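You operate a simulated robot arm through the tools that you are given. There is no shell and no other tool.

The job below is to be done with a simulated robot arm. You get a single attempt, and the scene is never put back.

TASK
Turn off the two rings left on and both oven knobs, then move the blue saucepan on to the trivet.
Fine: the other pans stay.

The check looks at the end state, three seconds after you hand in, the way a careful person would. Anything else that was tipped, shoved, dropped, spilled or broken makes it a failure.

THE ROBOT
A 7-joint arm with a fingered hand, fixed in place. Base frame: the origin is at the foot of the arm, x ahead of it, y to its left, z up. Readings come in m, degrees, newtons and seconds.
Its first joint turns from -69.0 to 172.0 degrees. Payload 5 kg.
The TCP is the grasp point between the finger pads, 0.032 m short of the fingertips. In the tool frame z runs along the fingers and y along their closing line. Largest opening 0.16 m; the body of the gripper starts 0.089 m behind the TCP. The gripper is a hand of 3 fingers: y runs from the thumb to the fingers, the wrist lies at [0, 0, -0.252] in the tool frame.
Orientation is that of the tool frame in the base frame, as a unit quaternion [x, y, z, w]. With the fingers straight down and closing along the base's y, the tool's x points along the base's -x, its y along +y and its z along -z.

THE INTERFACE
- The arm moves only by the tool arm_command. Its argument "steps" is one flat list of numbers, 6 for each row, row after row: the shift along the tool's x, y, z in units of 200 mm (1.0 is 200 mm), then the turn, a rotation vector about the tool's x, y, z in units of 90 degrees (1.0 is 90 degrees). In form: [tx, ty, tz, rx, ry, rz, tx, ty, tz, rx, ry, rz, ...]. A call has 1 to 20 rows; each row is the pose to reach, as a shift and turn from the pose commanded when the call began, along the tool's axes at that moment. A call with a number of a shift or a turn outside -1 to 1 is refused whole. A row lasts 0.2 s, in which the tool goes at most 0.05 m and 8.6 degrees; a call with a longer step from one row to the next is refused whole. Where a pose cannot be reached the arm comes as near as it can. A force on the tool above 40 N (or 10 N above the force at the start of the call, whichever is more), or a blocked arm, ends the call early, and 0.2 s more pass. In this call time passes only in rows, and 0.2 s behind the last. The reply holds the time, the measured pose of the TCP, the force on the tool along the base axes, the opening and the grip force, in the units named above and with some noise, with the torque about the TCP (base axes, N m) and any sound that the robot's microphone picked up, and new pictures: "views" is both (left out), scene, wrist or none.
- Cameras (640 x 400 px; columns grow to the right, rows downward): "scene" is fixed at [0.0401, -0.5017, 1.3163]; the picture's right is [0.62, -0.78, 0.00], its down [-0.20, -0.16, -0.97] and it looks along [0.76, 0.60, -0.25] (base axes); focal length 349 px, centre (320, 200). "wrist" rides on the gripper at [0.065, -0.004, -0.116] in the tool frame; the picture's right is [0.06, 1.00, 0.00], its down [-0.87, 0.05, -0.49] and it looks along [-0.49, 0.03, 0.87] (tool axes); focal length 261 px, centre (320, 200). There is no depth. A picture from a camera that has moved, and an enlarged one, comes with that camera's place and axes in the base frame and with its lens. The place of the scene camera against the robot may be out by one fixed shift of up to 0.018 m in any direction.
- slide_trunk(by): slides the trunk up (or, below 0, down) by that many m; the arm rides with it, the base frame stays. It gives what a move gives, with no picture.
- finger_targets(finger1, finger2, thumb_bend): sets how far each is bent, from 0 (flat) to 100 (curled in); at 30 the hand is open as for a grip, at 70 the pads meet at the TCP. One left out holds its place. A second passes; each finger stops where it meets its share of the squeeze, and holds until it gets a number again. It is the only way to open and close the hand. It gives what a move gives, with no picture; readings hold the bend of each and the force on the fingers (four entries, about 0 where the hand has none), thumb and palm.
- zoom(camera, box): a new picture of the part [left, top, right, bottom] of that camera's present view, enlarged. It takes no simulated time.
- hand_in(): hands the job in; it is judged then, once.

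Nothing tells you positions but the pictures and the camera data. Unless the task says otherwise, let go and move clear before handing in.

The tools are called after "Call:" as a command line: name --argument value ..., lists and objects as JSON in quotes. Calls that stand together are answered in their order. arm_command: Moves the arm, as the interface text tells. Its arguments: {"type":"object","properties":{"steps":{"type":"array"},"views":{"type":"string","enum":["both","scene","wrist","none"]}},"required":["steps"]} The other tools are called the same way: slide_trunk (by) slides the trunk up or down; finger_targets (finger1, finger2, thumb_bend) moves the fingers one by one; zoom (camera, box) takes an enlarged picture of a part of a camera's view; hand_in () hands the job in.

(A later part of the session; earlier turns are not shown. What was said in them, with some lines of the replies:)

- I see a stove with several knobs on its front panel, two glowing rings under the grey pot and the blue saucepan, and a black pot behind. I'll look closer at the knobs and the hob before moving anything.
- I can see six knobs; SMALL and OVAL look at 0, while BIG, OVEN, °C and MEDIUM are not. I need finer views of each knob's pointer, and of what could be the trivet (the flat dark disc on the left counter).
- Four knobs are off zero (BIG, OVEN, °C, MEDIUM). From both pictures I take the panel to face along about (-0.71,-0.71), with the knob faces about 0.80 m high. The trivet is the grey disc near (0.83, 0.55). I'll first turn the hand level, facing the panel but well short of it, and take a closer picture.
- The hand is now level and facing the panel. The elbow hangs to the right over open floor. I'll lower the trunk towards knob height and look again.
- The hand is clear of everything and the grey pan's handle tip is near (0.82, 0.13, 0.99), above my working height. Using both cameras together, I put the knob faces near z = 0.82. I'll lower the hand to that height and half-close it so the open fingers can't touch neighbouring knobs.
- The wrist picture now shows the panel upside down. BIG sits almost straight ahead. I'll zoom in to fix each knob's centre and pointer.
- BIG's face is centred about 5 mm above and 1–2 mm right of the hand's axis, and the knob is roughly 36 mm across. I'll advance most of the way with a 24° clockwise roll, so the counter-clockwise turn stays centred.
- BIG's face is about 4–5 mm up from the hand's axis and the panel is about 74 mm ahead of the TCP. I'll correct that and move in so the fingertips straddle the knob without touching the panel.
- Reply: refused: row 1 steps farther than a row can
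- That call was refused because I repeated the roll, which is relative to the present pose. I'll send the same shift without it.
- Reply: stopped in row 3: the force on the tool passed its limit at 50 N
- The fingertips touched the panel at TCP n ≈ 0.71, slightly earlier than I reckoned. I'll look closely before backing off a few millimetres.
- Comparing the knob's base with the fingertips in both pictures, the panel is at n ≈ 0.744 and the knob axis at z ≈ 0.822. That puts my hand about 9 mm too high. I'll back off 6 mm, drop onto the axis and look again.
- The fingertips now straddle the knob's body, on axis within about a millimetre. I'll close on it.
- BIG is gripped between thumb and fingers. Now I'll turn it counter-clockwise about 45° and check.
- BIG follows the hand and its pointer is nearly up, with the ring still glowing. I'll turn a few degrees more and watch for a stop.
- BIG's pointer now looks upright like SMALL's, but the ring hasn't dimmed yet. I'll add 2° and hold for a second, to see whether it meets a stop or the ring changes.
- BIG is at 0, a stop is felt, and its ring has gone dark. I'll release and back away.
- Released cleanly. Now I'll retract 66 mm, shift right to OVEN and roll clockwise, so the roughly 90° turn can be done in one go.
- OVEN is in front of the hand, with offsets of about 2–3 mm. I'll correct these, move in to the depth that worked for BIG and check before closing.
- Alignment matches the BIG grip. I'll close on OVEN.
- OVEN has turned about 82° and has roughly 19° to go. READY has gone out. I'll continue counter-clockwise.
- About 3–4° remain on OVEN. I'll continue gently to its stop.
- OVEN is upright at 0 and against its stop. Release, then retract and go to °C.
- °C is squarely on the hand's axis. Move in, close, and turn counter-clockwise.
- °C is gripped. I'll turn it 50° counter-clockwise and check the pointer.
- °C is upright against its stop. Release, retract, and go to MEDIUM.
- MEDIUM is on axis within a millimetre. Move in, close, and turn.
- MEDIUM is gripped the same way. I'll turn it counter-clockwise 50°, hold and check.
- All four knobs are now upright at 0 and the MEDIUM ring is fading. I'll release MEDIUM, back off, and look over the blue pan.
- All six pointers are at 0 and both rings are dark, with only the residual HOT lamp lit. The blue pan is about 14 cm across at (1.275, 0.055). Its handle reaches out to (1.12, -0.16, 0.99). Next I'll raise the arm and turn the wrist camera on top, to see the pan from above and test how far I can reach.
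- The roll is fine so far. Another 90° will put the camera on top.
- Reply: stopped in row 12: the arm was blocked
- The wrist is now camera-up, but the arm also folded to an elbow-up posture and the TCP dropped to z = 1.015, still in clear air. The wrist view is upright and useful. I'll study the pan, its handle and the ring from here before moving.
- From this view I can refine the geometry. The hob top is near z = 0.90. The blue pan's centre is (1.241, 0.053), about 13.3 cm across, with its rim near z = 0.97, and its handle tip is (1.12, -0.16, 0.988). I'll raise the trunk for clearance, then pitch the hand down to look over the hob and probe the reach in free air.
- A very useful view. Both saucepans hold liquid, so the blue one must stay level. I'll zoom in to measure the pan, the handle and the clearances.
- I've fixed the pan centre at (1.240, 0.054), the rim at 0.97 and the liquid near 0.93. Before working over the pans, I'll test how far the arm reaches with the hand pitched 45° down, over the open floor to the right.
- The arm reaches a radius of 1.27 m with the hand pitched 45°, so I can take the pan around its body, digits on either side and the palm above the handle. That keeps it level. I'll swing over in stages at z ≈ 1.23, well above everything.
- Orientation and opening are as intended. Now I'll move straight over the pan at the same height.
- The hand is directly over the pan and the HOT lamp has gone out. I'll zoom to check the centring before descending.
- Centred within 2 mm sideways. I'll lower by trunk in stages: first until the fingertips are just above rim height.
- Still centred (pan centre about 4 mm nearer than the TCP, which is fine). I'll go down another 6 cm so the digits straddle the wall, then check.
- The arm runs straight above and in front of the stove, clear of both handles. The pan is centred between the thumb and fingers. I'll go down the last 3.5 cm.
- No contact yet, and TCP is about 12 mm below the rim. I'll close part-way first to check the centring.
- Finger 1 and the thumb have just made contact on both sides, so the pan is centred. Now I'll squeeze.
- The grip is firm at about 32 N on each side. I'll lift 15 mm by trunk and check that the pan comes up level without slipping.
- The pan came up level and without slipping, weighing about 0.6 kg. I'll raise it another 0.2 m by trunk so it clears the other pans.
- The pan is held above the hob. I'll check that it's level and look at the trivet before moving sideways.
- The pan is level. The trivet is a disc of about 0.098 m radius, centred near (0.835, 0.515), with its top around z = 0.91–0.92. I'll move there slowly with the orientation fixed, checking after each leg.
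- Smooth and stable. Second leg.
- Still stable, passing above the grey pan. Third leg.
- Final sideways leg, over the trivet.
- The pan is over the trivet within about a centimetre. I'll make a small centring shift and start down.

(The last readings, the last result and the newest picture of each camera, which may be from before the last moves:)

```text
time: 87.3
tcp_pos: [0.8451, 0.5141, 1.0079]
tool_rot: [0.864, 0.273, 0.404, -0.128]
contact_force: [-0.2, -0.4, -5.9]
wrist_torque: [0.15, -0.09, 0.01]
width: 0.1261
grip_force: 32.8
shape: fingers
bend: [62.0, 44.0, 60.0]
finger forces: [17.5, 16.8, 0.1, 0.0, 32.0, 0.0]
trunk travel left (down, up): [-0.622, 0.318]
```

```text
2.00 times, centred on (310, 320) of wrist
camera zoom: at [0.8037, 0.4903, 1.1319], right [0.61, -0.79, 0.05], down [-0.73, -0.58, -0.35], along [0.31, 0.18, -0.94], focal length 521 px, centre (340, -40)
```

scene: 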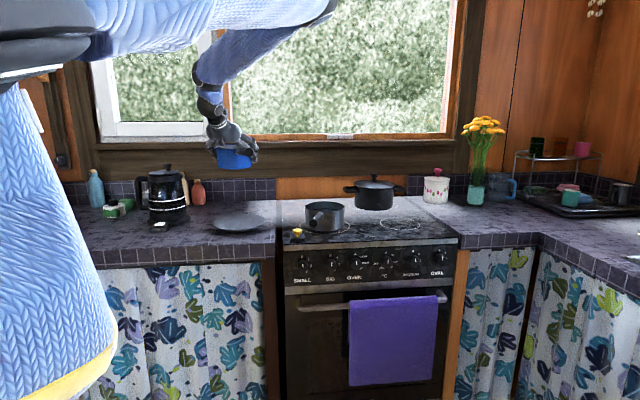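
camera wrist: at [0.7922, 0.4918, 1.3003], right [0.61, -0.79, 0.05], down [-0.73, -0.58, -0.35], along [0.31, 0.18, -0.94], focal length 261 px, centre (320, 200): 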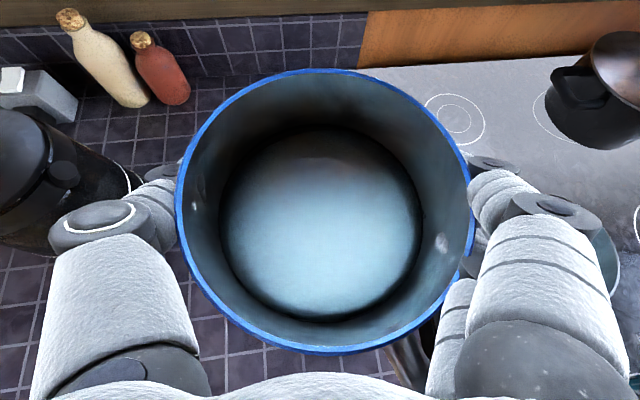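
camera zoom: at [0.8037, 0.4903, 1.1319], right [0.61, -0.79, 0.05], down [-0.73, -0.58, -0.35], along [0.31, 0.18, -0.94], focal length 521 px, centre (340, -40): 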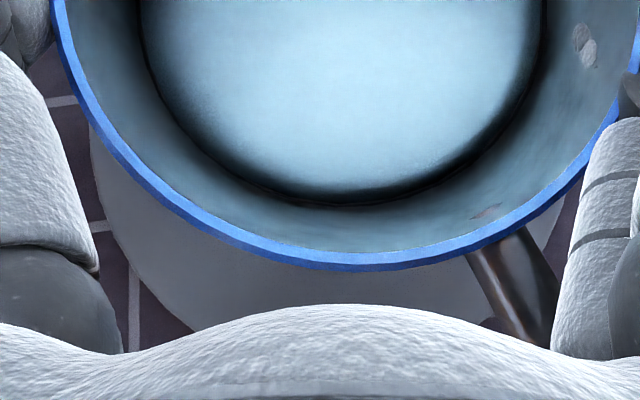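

From the visible part of its edge, the trivet's centre fits (0.830, 0.499) with radius 0.098. The pan is about 17 mm beyond that centre, so I'll shift it back and lower further.

Call:
arm_command --steps '[-0.015, 0.002, -0.018, 0, 0, 0, -0.035, 0.005, -0.042, 0, 0, 0, -0.0545, 0.0075, -0.065, 0, 0, 0]' --views "none"

Call:
slide_trunk --by -0.028

Call:
zoom --camera "scene" --box '[200, 180, 290, 240]'

Call:
zoom --camera "wrist" --box '[150, 240, 470, 400]'

```text
time: 88.1
tcp_pos: [0.8323, 0.5028, 1.0069]
tool_rot: [0.864, 0.274, 0.403, -0.128]
contact_force: [-0.3, 0.2, -4.8]
wrist_torque: [0.13, -0.07, -0.03]
width: 0.126
grip_force: 33.6
shape: fingers
bend: [62.0, 44.0, 60.0]
finger forces: [17.4, 16.7, 0.0, 0.0, 32.0, 0.1]
trunk travel left (down, up): [-0.622, 0.318]
```

```text
time: 88.8
tcp_pos: [0.8313, 0.5024, 0.9797]
tool_rot: [0.864, 0.273, 0.404, -0.128]
contact_force: [-0.7, 0.0, -5.4]
wrist_torque: [0.13, -0.06, -0.04]
width: 0.1261
grip_force: 33.6
shape: fingers
bend: [62.0, 44.0, 60.0]
finger forces: [17.4, 16.7, 0.1, 0.1, 31.9, 0.1]
trunk travel left (down, up): [-0.594, 0.346]
```

```text
6.67 times, centred on (245, 210) of scene
camera zoom: at [0.0401, -0.5017, 1.3163], right [0.62, -0.78, 0.0], down [-0.2, -0.16, -0.97], along [0.76, 0.6, -0.25], focal length 2325 px, centre (820, 133)
```

zoom: 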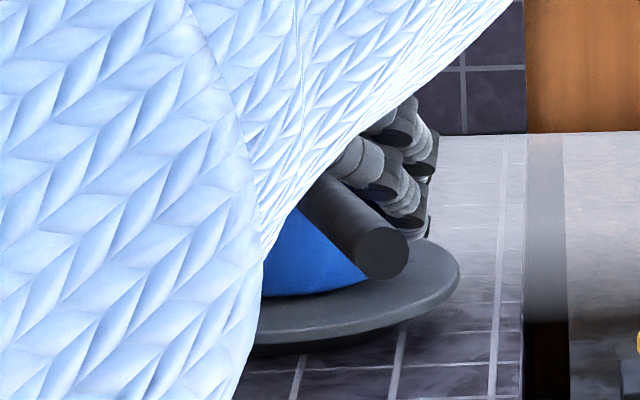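

```text
2.00 times, centred on (310, 320) of wrist
camera zoom: at [0.79, 0.4797, 1.1039], right [0.61, -0.79, 0.05], down [-0.73, -0.58, -0.35], along [0.31, 0.18, -0.94], focal length 521 px, centre (340, -40)
```

zoom: 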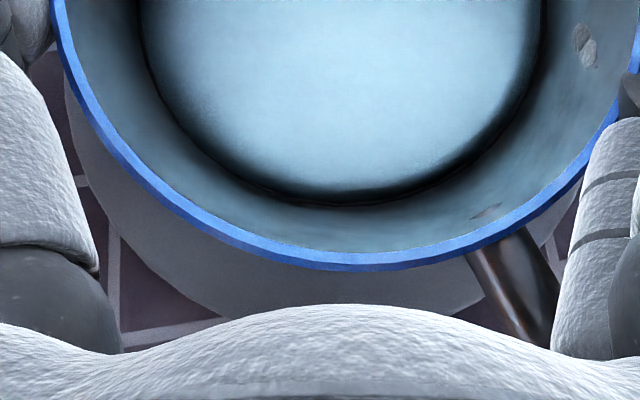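

The pan is hovering a little above the trivet. I'll lower it in small steps while watching the vertical load, which is about -5.5 N while carrying.

Call:
slide_trunk --by -0.006

Call:
slide_trunk --by -0.004

```text
time: 89.4
tcp_pos: [0.8311, 0.5028, 0.9737]
tool_rot: [0.864, 0.273, 0.404, -0.127]
contact_force: [0.8, 1.2, 4.4]
wrist_torque: [-0.28, -0.07, 0.05]
width: 0.1261
grip_force: 32.6
shape: fingers
bend: [62.0, 44.0, 60.0]
finger forces: [18.9, 14.7, 0.0, 0.0, 31.6, 0.0]
trunk travel left (down, up): [-0.588, 0.352]
```

```text
time: 89.9
tcp_pos: [0.8309, 0.5022, 0.9736]
tool_rot: [0.863, 0.273, 0.405, -0.128]
contact_force: [3.6, 3.7, 22.3]
wrist_torque: [-1.2, -0.43, 0.25]
width: 0.1259
grip_force: 32.3
shape: fingers
bend: [63.0, 44.0, 60.0]
finger forces: [20.9, 13.4, 0.0, 0.1, 30.8, 0.0]
trunk travel left (down, up): [-0.584, 0.356]
```

The pan has touched down (load reversed at TCP z ≈ 0.974), and the last step only pressed it. I'll ease that pressure off and look before releasing.

Call:
slide_trunk --by 0.004

Call:
zoom --camera "scene" --box '[200, 180, 290, 240]'

Call:
zoom --camera "wrist" --box '[0, 0, 640, 400]'

Call:
zoom --camera "wrist" --box '[150, 240, 470, 400]'

```text
time: 90.4
tcp_pos: [0.831, 0.5023, 0.9729]
tool_rot: [0.864, 0.274, 0.403, -0.127]
contact_force: [1.3, 1.0, 11.2]
wrist_torque: [-0.63, -0.26, 0.12]
width: 0.1261
grip_force: 32.4
shape: fingers
bend: [63.0, 44.0, 60.0]
finger forces: [19.5, 15.1, 0.1, 0.0, 30.9, 0.0]
trunk travel left (down, up): [-0.588, 0.352]
```

```text
6.67 times, centred on (245, 210) of scene
camera zoom: at [0.0401, -0.5017, 1.3163], right [0.62, -0.78, 0.0], down [-0.2, -0.16, -0.97], along [0.76, 0.6, -0.25], focal length 2325 px, centre (820, 133)
```

zoom: 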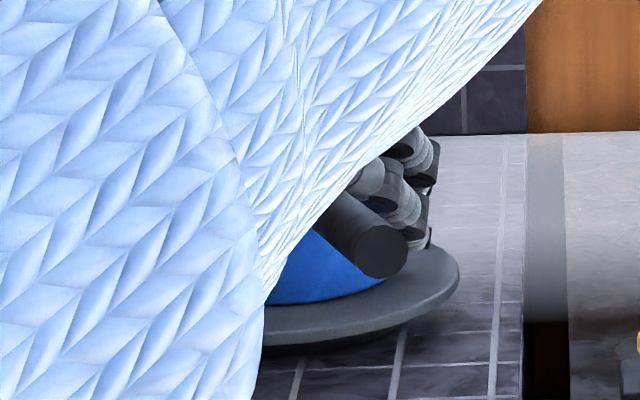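

```text
1.00 times, centred on (320, 200) of wrist (not enlarged: the box is as wide or as high as the picture)
camera zoom: at [0.7892, 0.479, 1.0976], right [0.61, -0.79, 0.05], down [-0.73, -0.58, -0.35], along [0.31, 0.18, -0.94], focal length 261 px, centre (320, 200)
```

zoom: 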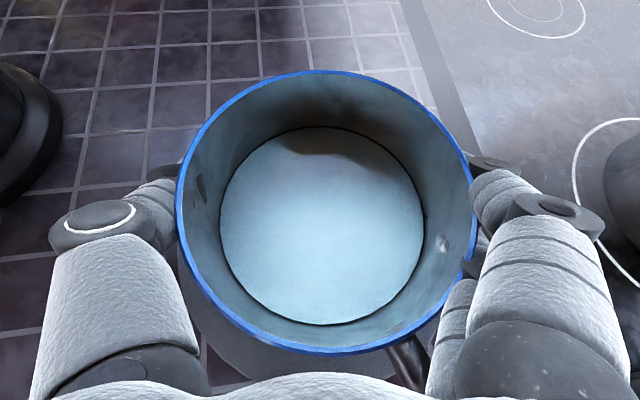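

```text
2.00 times, centred on (310, 320) of wrist
camera zoom: at [0.7892, 0.479, 1.0976], right [0.61, -0.79, 0.05], down [-0.73, -0.58, -0.35], along [0.31, 0.18, -0.94], focal length 521 px, centre (340, -40)
```

zoom: 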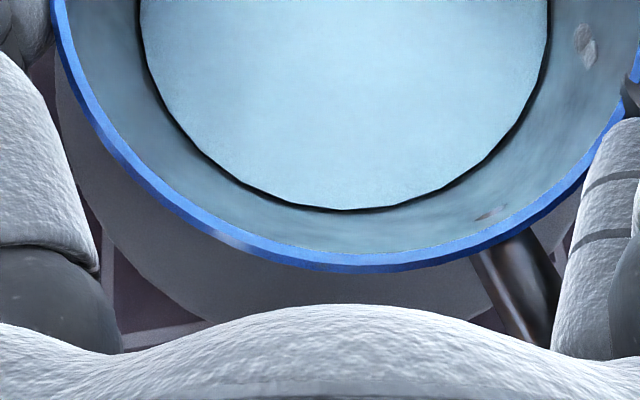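

Pan is resting on the trivet. I'll ease up 2 mm more, then open the hand.

Call:
slide_trunk --by 0.002

Call:
finger_targets --finger1 36 --finger2 36 --thumb_bend 36

Call:
finger_targets --finger1 28 --finger2 28 --thumb_bend 28

Call:
zoom --camera "wrist" --box '[0, 0, 640, 400]'

Call:
zoom --camera "scene" --box '[200, 180, 290, 240]'

```text
time: 90.9
tcp_pos: [0.8303, 0.5035, 0.9738]
tool_rot: [0.864, 0.274, 0.403, -0.127]
contact_force: [-0.1, -0.1, -3.6]
wrist_torque: [0.0, -0.05, -0.04]
width: 0.126
grip_force: 32.2
shape: fingers
bend: [63.0, 44.0, 60.0]
finger forces: [17.8, 16.8, 0.1, 0.0, 31.1, 0.0]
trunk travel left (down, up): [-0.59, 0.35]
```

```text
time: 91.9
tcp_pos: [0.8309, 0.5028, 0.9756]
tool_rot: [0.864, 0.274, 0.403, -0.128]
contact_force: [0.9, -1.7, 3.0]
wrist_torque: [-0.09, -0.03, 0.03]
width: 0.1471
grip_force: 1.9
shape: fingers
bend: [35.0, 36.0, 36.0]
finger forces: [3.1, 0.0, 0.0, 0.0, 0.6, 0.0]
trunk travel left (down, up): [-0.59, 0.35]
```

```text
time: 92.9
tcp_pos: [0.8312, 0.5019, 0.9751]
tool_rot: [0.864, 0.274, 0.403, -0.128]
contact_force: [0.2, 0.3, -0.4]
wrist_torque: [0.01, 0.03, 0.01]
width: 0.1727
grip_force: 0.1
shape: fingers
bend: [28.0, 28.0, 28.0]
finger forces: [0.0, 0.1, 0.0, 0.0, 0.1, 0.1]
trunk travel left (down, up): [-0.59, 0.35]
```

```text
1.00 times, centred on (320, 200) of wrist (not enlarged: the box is as wide or as high as the picture)
camera zoom: at [0.7901, 0.4795, 1.0997], right [0.61, -0.79, 0.05], down [-0.73, -0.58, -0.35], along [0.31, 0.18, -0.94], focal length 261 px, centre (320, 200)
```

zoom: 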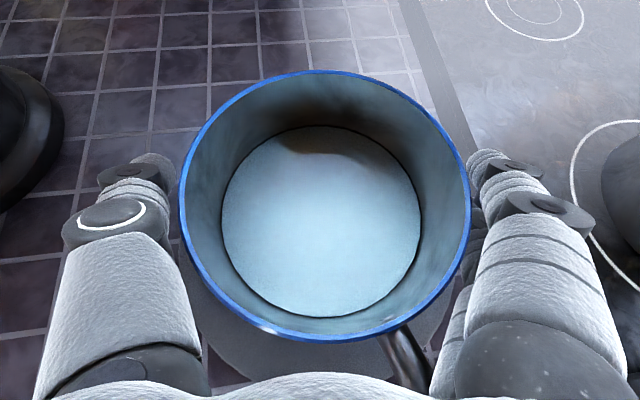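

```text
6.67 times, centred on (245, 210) of scene
camera zoom: at [0.0401, -0.5017, 1.3163], right [0.62, -0.78, 0.0], down [-0.2, -0.16, -0.97], along [0.76, 0.6, -0.25], focal length 2325 px, centre (820, 133)
```

zoom: 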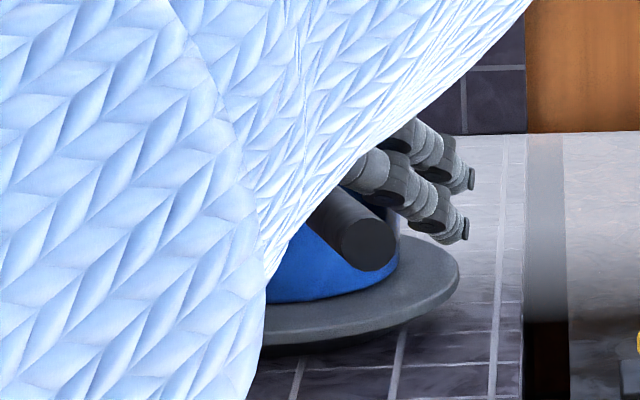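

Released with no contact force, and the pan stands level on the trivet. I'll raise the hand straight up, in two stages.

Call:
slide_trunk --by 0.04

Call:
zoom --camera "wrist" --box '[0, 0, 640, 400]'

Call:
slide_trunk --by 0.2

Call:
zoom --camera "wrist" --box '[0, 0, 640, 400]'

Call:
zoom --camera "scene" --box '[0, 0, 640, 400]'

```text
time: 93.8
tcp_pos: [0.8326, 0.5032, 1.015]
tool_rot: [0.864, 0.274, 0.402, -0.128]
contact_force: [0.4, 0.1, -0.4]
wrist_torque: [0.04, -0.02, 0.01]
width: 0.1726
grip_force: 0.1
shape: fingers
bend: [28.0, 28.0, 28.0]
finger forces: [0.0, 0.1, 0.0, 0.0, 0.0, 0.1]
trunk travel left (down, up): [-0.63, 0.31]
```

```text
1.00 times, centred on (320, 200) of wrist (not enlarged: the box is as wide or as high as the picture)
camera zoom: at [0.7903, 0.4795, 1.1393], right [0.61, -0.79, 0.05], down [-0.73, -0.58, -0.35], along [0.31, 0.18, -0.94], focal length 261 px, centre (320, 200)
```

zoom: 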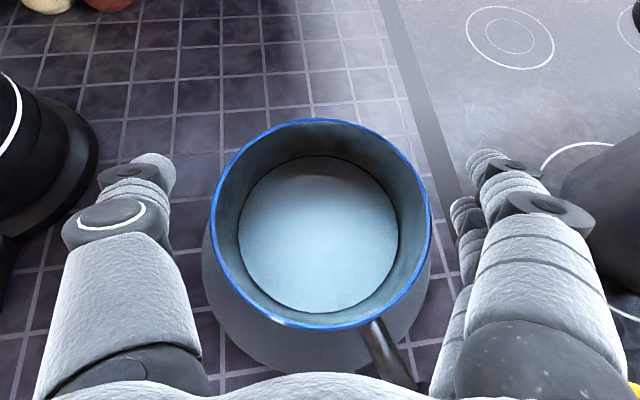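

```text
time: 95.9
tcp_pos: [0.8301, 0.5028, 1.2155]
tool_rot: [0.864, 0.273, 0.403, -0.127]
contact_force: [-0.1, 0.5, 0.4]
wrist_torque: [0.01, 0.02, 0.01]
width: 0.173
grip_force: 0.0
shape: fingers
bend: [28.0, 28.0, 28.0]
finger forces: [0.0, 0.1, 0.0, 0.0, 0.1, 0.0]
trunk travel left (down, up): [-0.83, 0.11]
```

```text
1.00 times, centred on (320, 200) of wrist (not enlarged: the box is as wide or as high as the picture)
camera zoom: at [0.7902, 0.4795, 1.3395], right [0.61, -0.79, 0.05], down [-0.73, -0.58, -0.35], along [0.31, 0.18, -0.94], focal length 261 px, centre (320, 200)
```

zoom: 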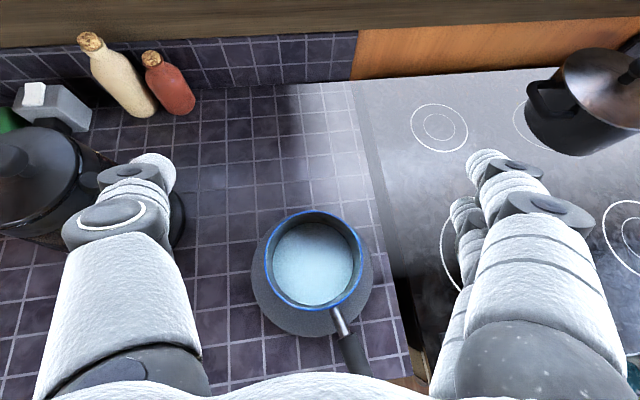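

```text
1.00 times, centred on (320, 200) of scene (not enlarged: the box is as wide or as high as the picture)
camera zoom: at [0.0401, -0.5017, 1.3163], right [0.62, -0.78, 0.0], down [-0.2, -0.16, -0.97], along [0.76, 0.6, -0.25], focal length 349 px, centre (320, 200)
```

zoom: 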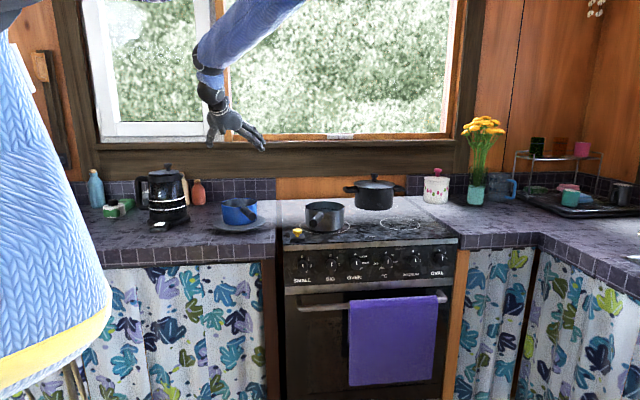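

The blue pan is on the trivet and the hand is well clear. I'll do a final close check of the pan, the knobs, the hob and nearby items.

Call:
zoom --camera "scene" --box '[190, 185, 290, 248]'

Call:
zoom --camera "scene" --box '[285, 238, 375, 294]'

Call:
zoom --camera "scene" --box '[365, 236, 455, 292]'

Call:
zoom --camera "scene" --box '[285, 170, 465, 270]'

Call:
zoom --camera "wrist" --box '[220, 190, 420, 390]'

```text
6.35 times, centred on (240, 216) of scene
camera zoom: at [0.0401, -0.5017, 1.3163], right [0.62, -0.78, 0.0], down [-0.2, -0.16, -0.97], along [0.76, 0.6, -0.25], focal length 2214 px, centre (828, 95)
```

zoom: 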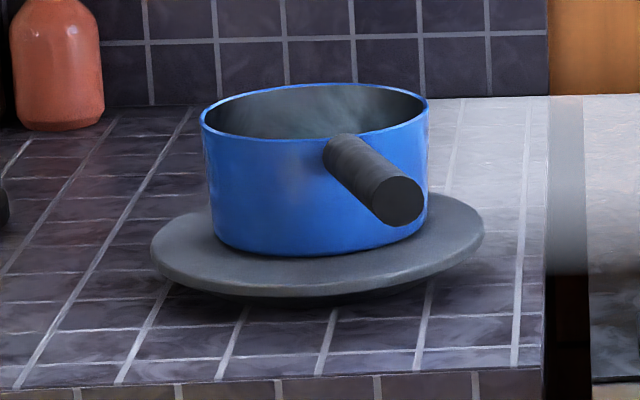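

```text
7.11 times, centred on (330, 266) of scene
camera zoom: at [0.0401, -0.5017, 1.3163], right [0.62, -0.78, 0.0], down [-0.2, -0.16, -0.97], along [0.76, 0.6, -0.25], focal length 2480 px, centre (249, -269)
```

zoom: 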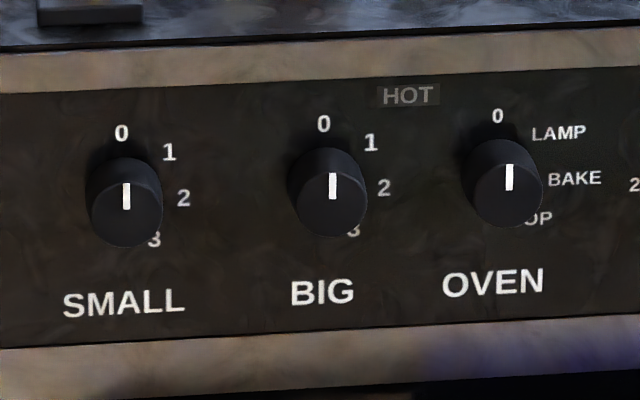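

```text
7.11 times, centred on (410, 264) of scene
camera zoom: at [0.0401, -0.5017, 1.3163], right [0.62, -0.78, 0.0], down [-0.2, -0.16, -0.97], along [0.76, 0.6, -0.25], focal length 2480 px, centre (-320, -255)
```

zoom: 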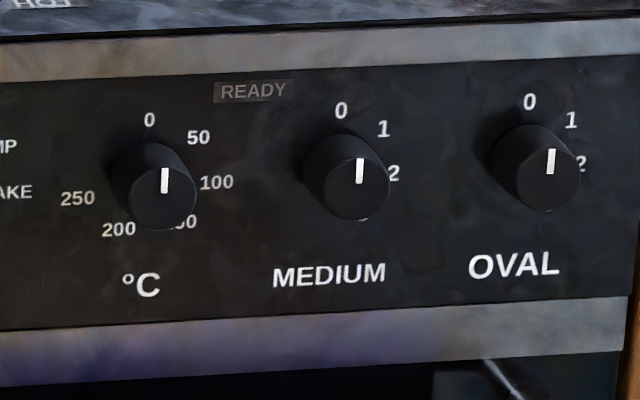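

```text
3.56 times, centred on (375, 220) of scene
camera zoom: at [0.0401, -0.5017, 1.3163], right [0.62, -0.78, 0.0], down [-0.2, -0.16, -0.97], along [0.76, 0.6, -0.25], focal length 1240 px, centre (124, 129)
```

zoom: 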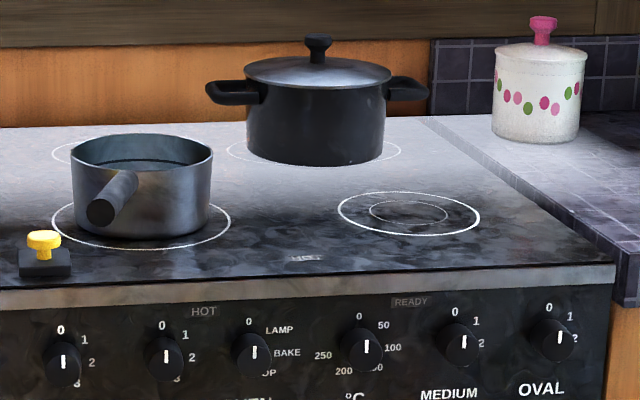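

```text
2.00 times, centred on (320, 290) of wrist
camera zoom: at [0.7902, 0.4795, 1.3395], right [0.61, -0.79, 0.05], down [-0.73, -0.58, -0.35], along [0.31, 0.18, -0.94], focal length 521 px, centre (320, 20)
```

zoom: 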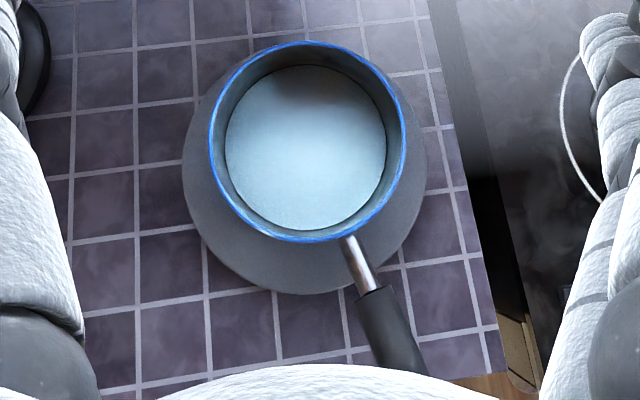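

The blue saucepan stands level and fully on the trivet. All six knobs point to 0, both rings and the oven lamps are out, and the grey and black pans are where they started. The hand is empty and well clear, so I'm handing in.

Call:
hand_in

```text
The job is handed in.
```

The job is done and handed in. Both rings and both oven knobs are off, and the blue saucepan is on the trivet.

- **Knobs:** I turned BIG, MEDIUM, OVEN and °C back to 0. SMALL and OVAL were already at 0 and I left them alone. In the last pictures both rings and the READY and HOT lamps were out.
- **Blue saucepan:** I lifted it by its body and set it down level, fully on the trivet, with no sign of a spill. Its handle points out towards the front edge of the counter, beside the stove.
- **Everything else:** In the last pictures the grey and black pans looked unmoved, and nothing else appeared disturbed. The hand was empty and well above the counter when I handed in.
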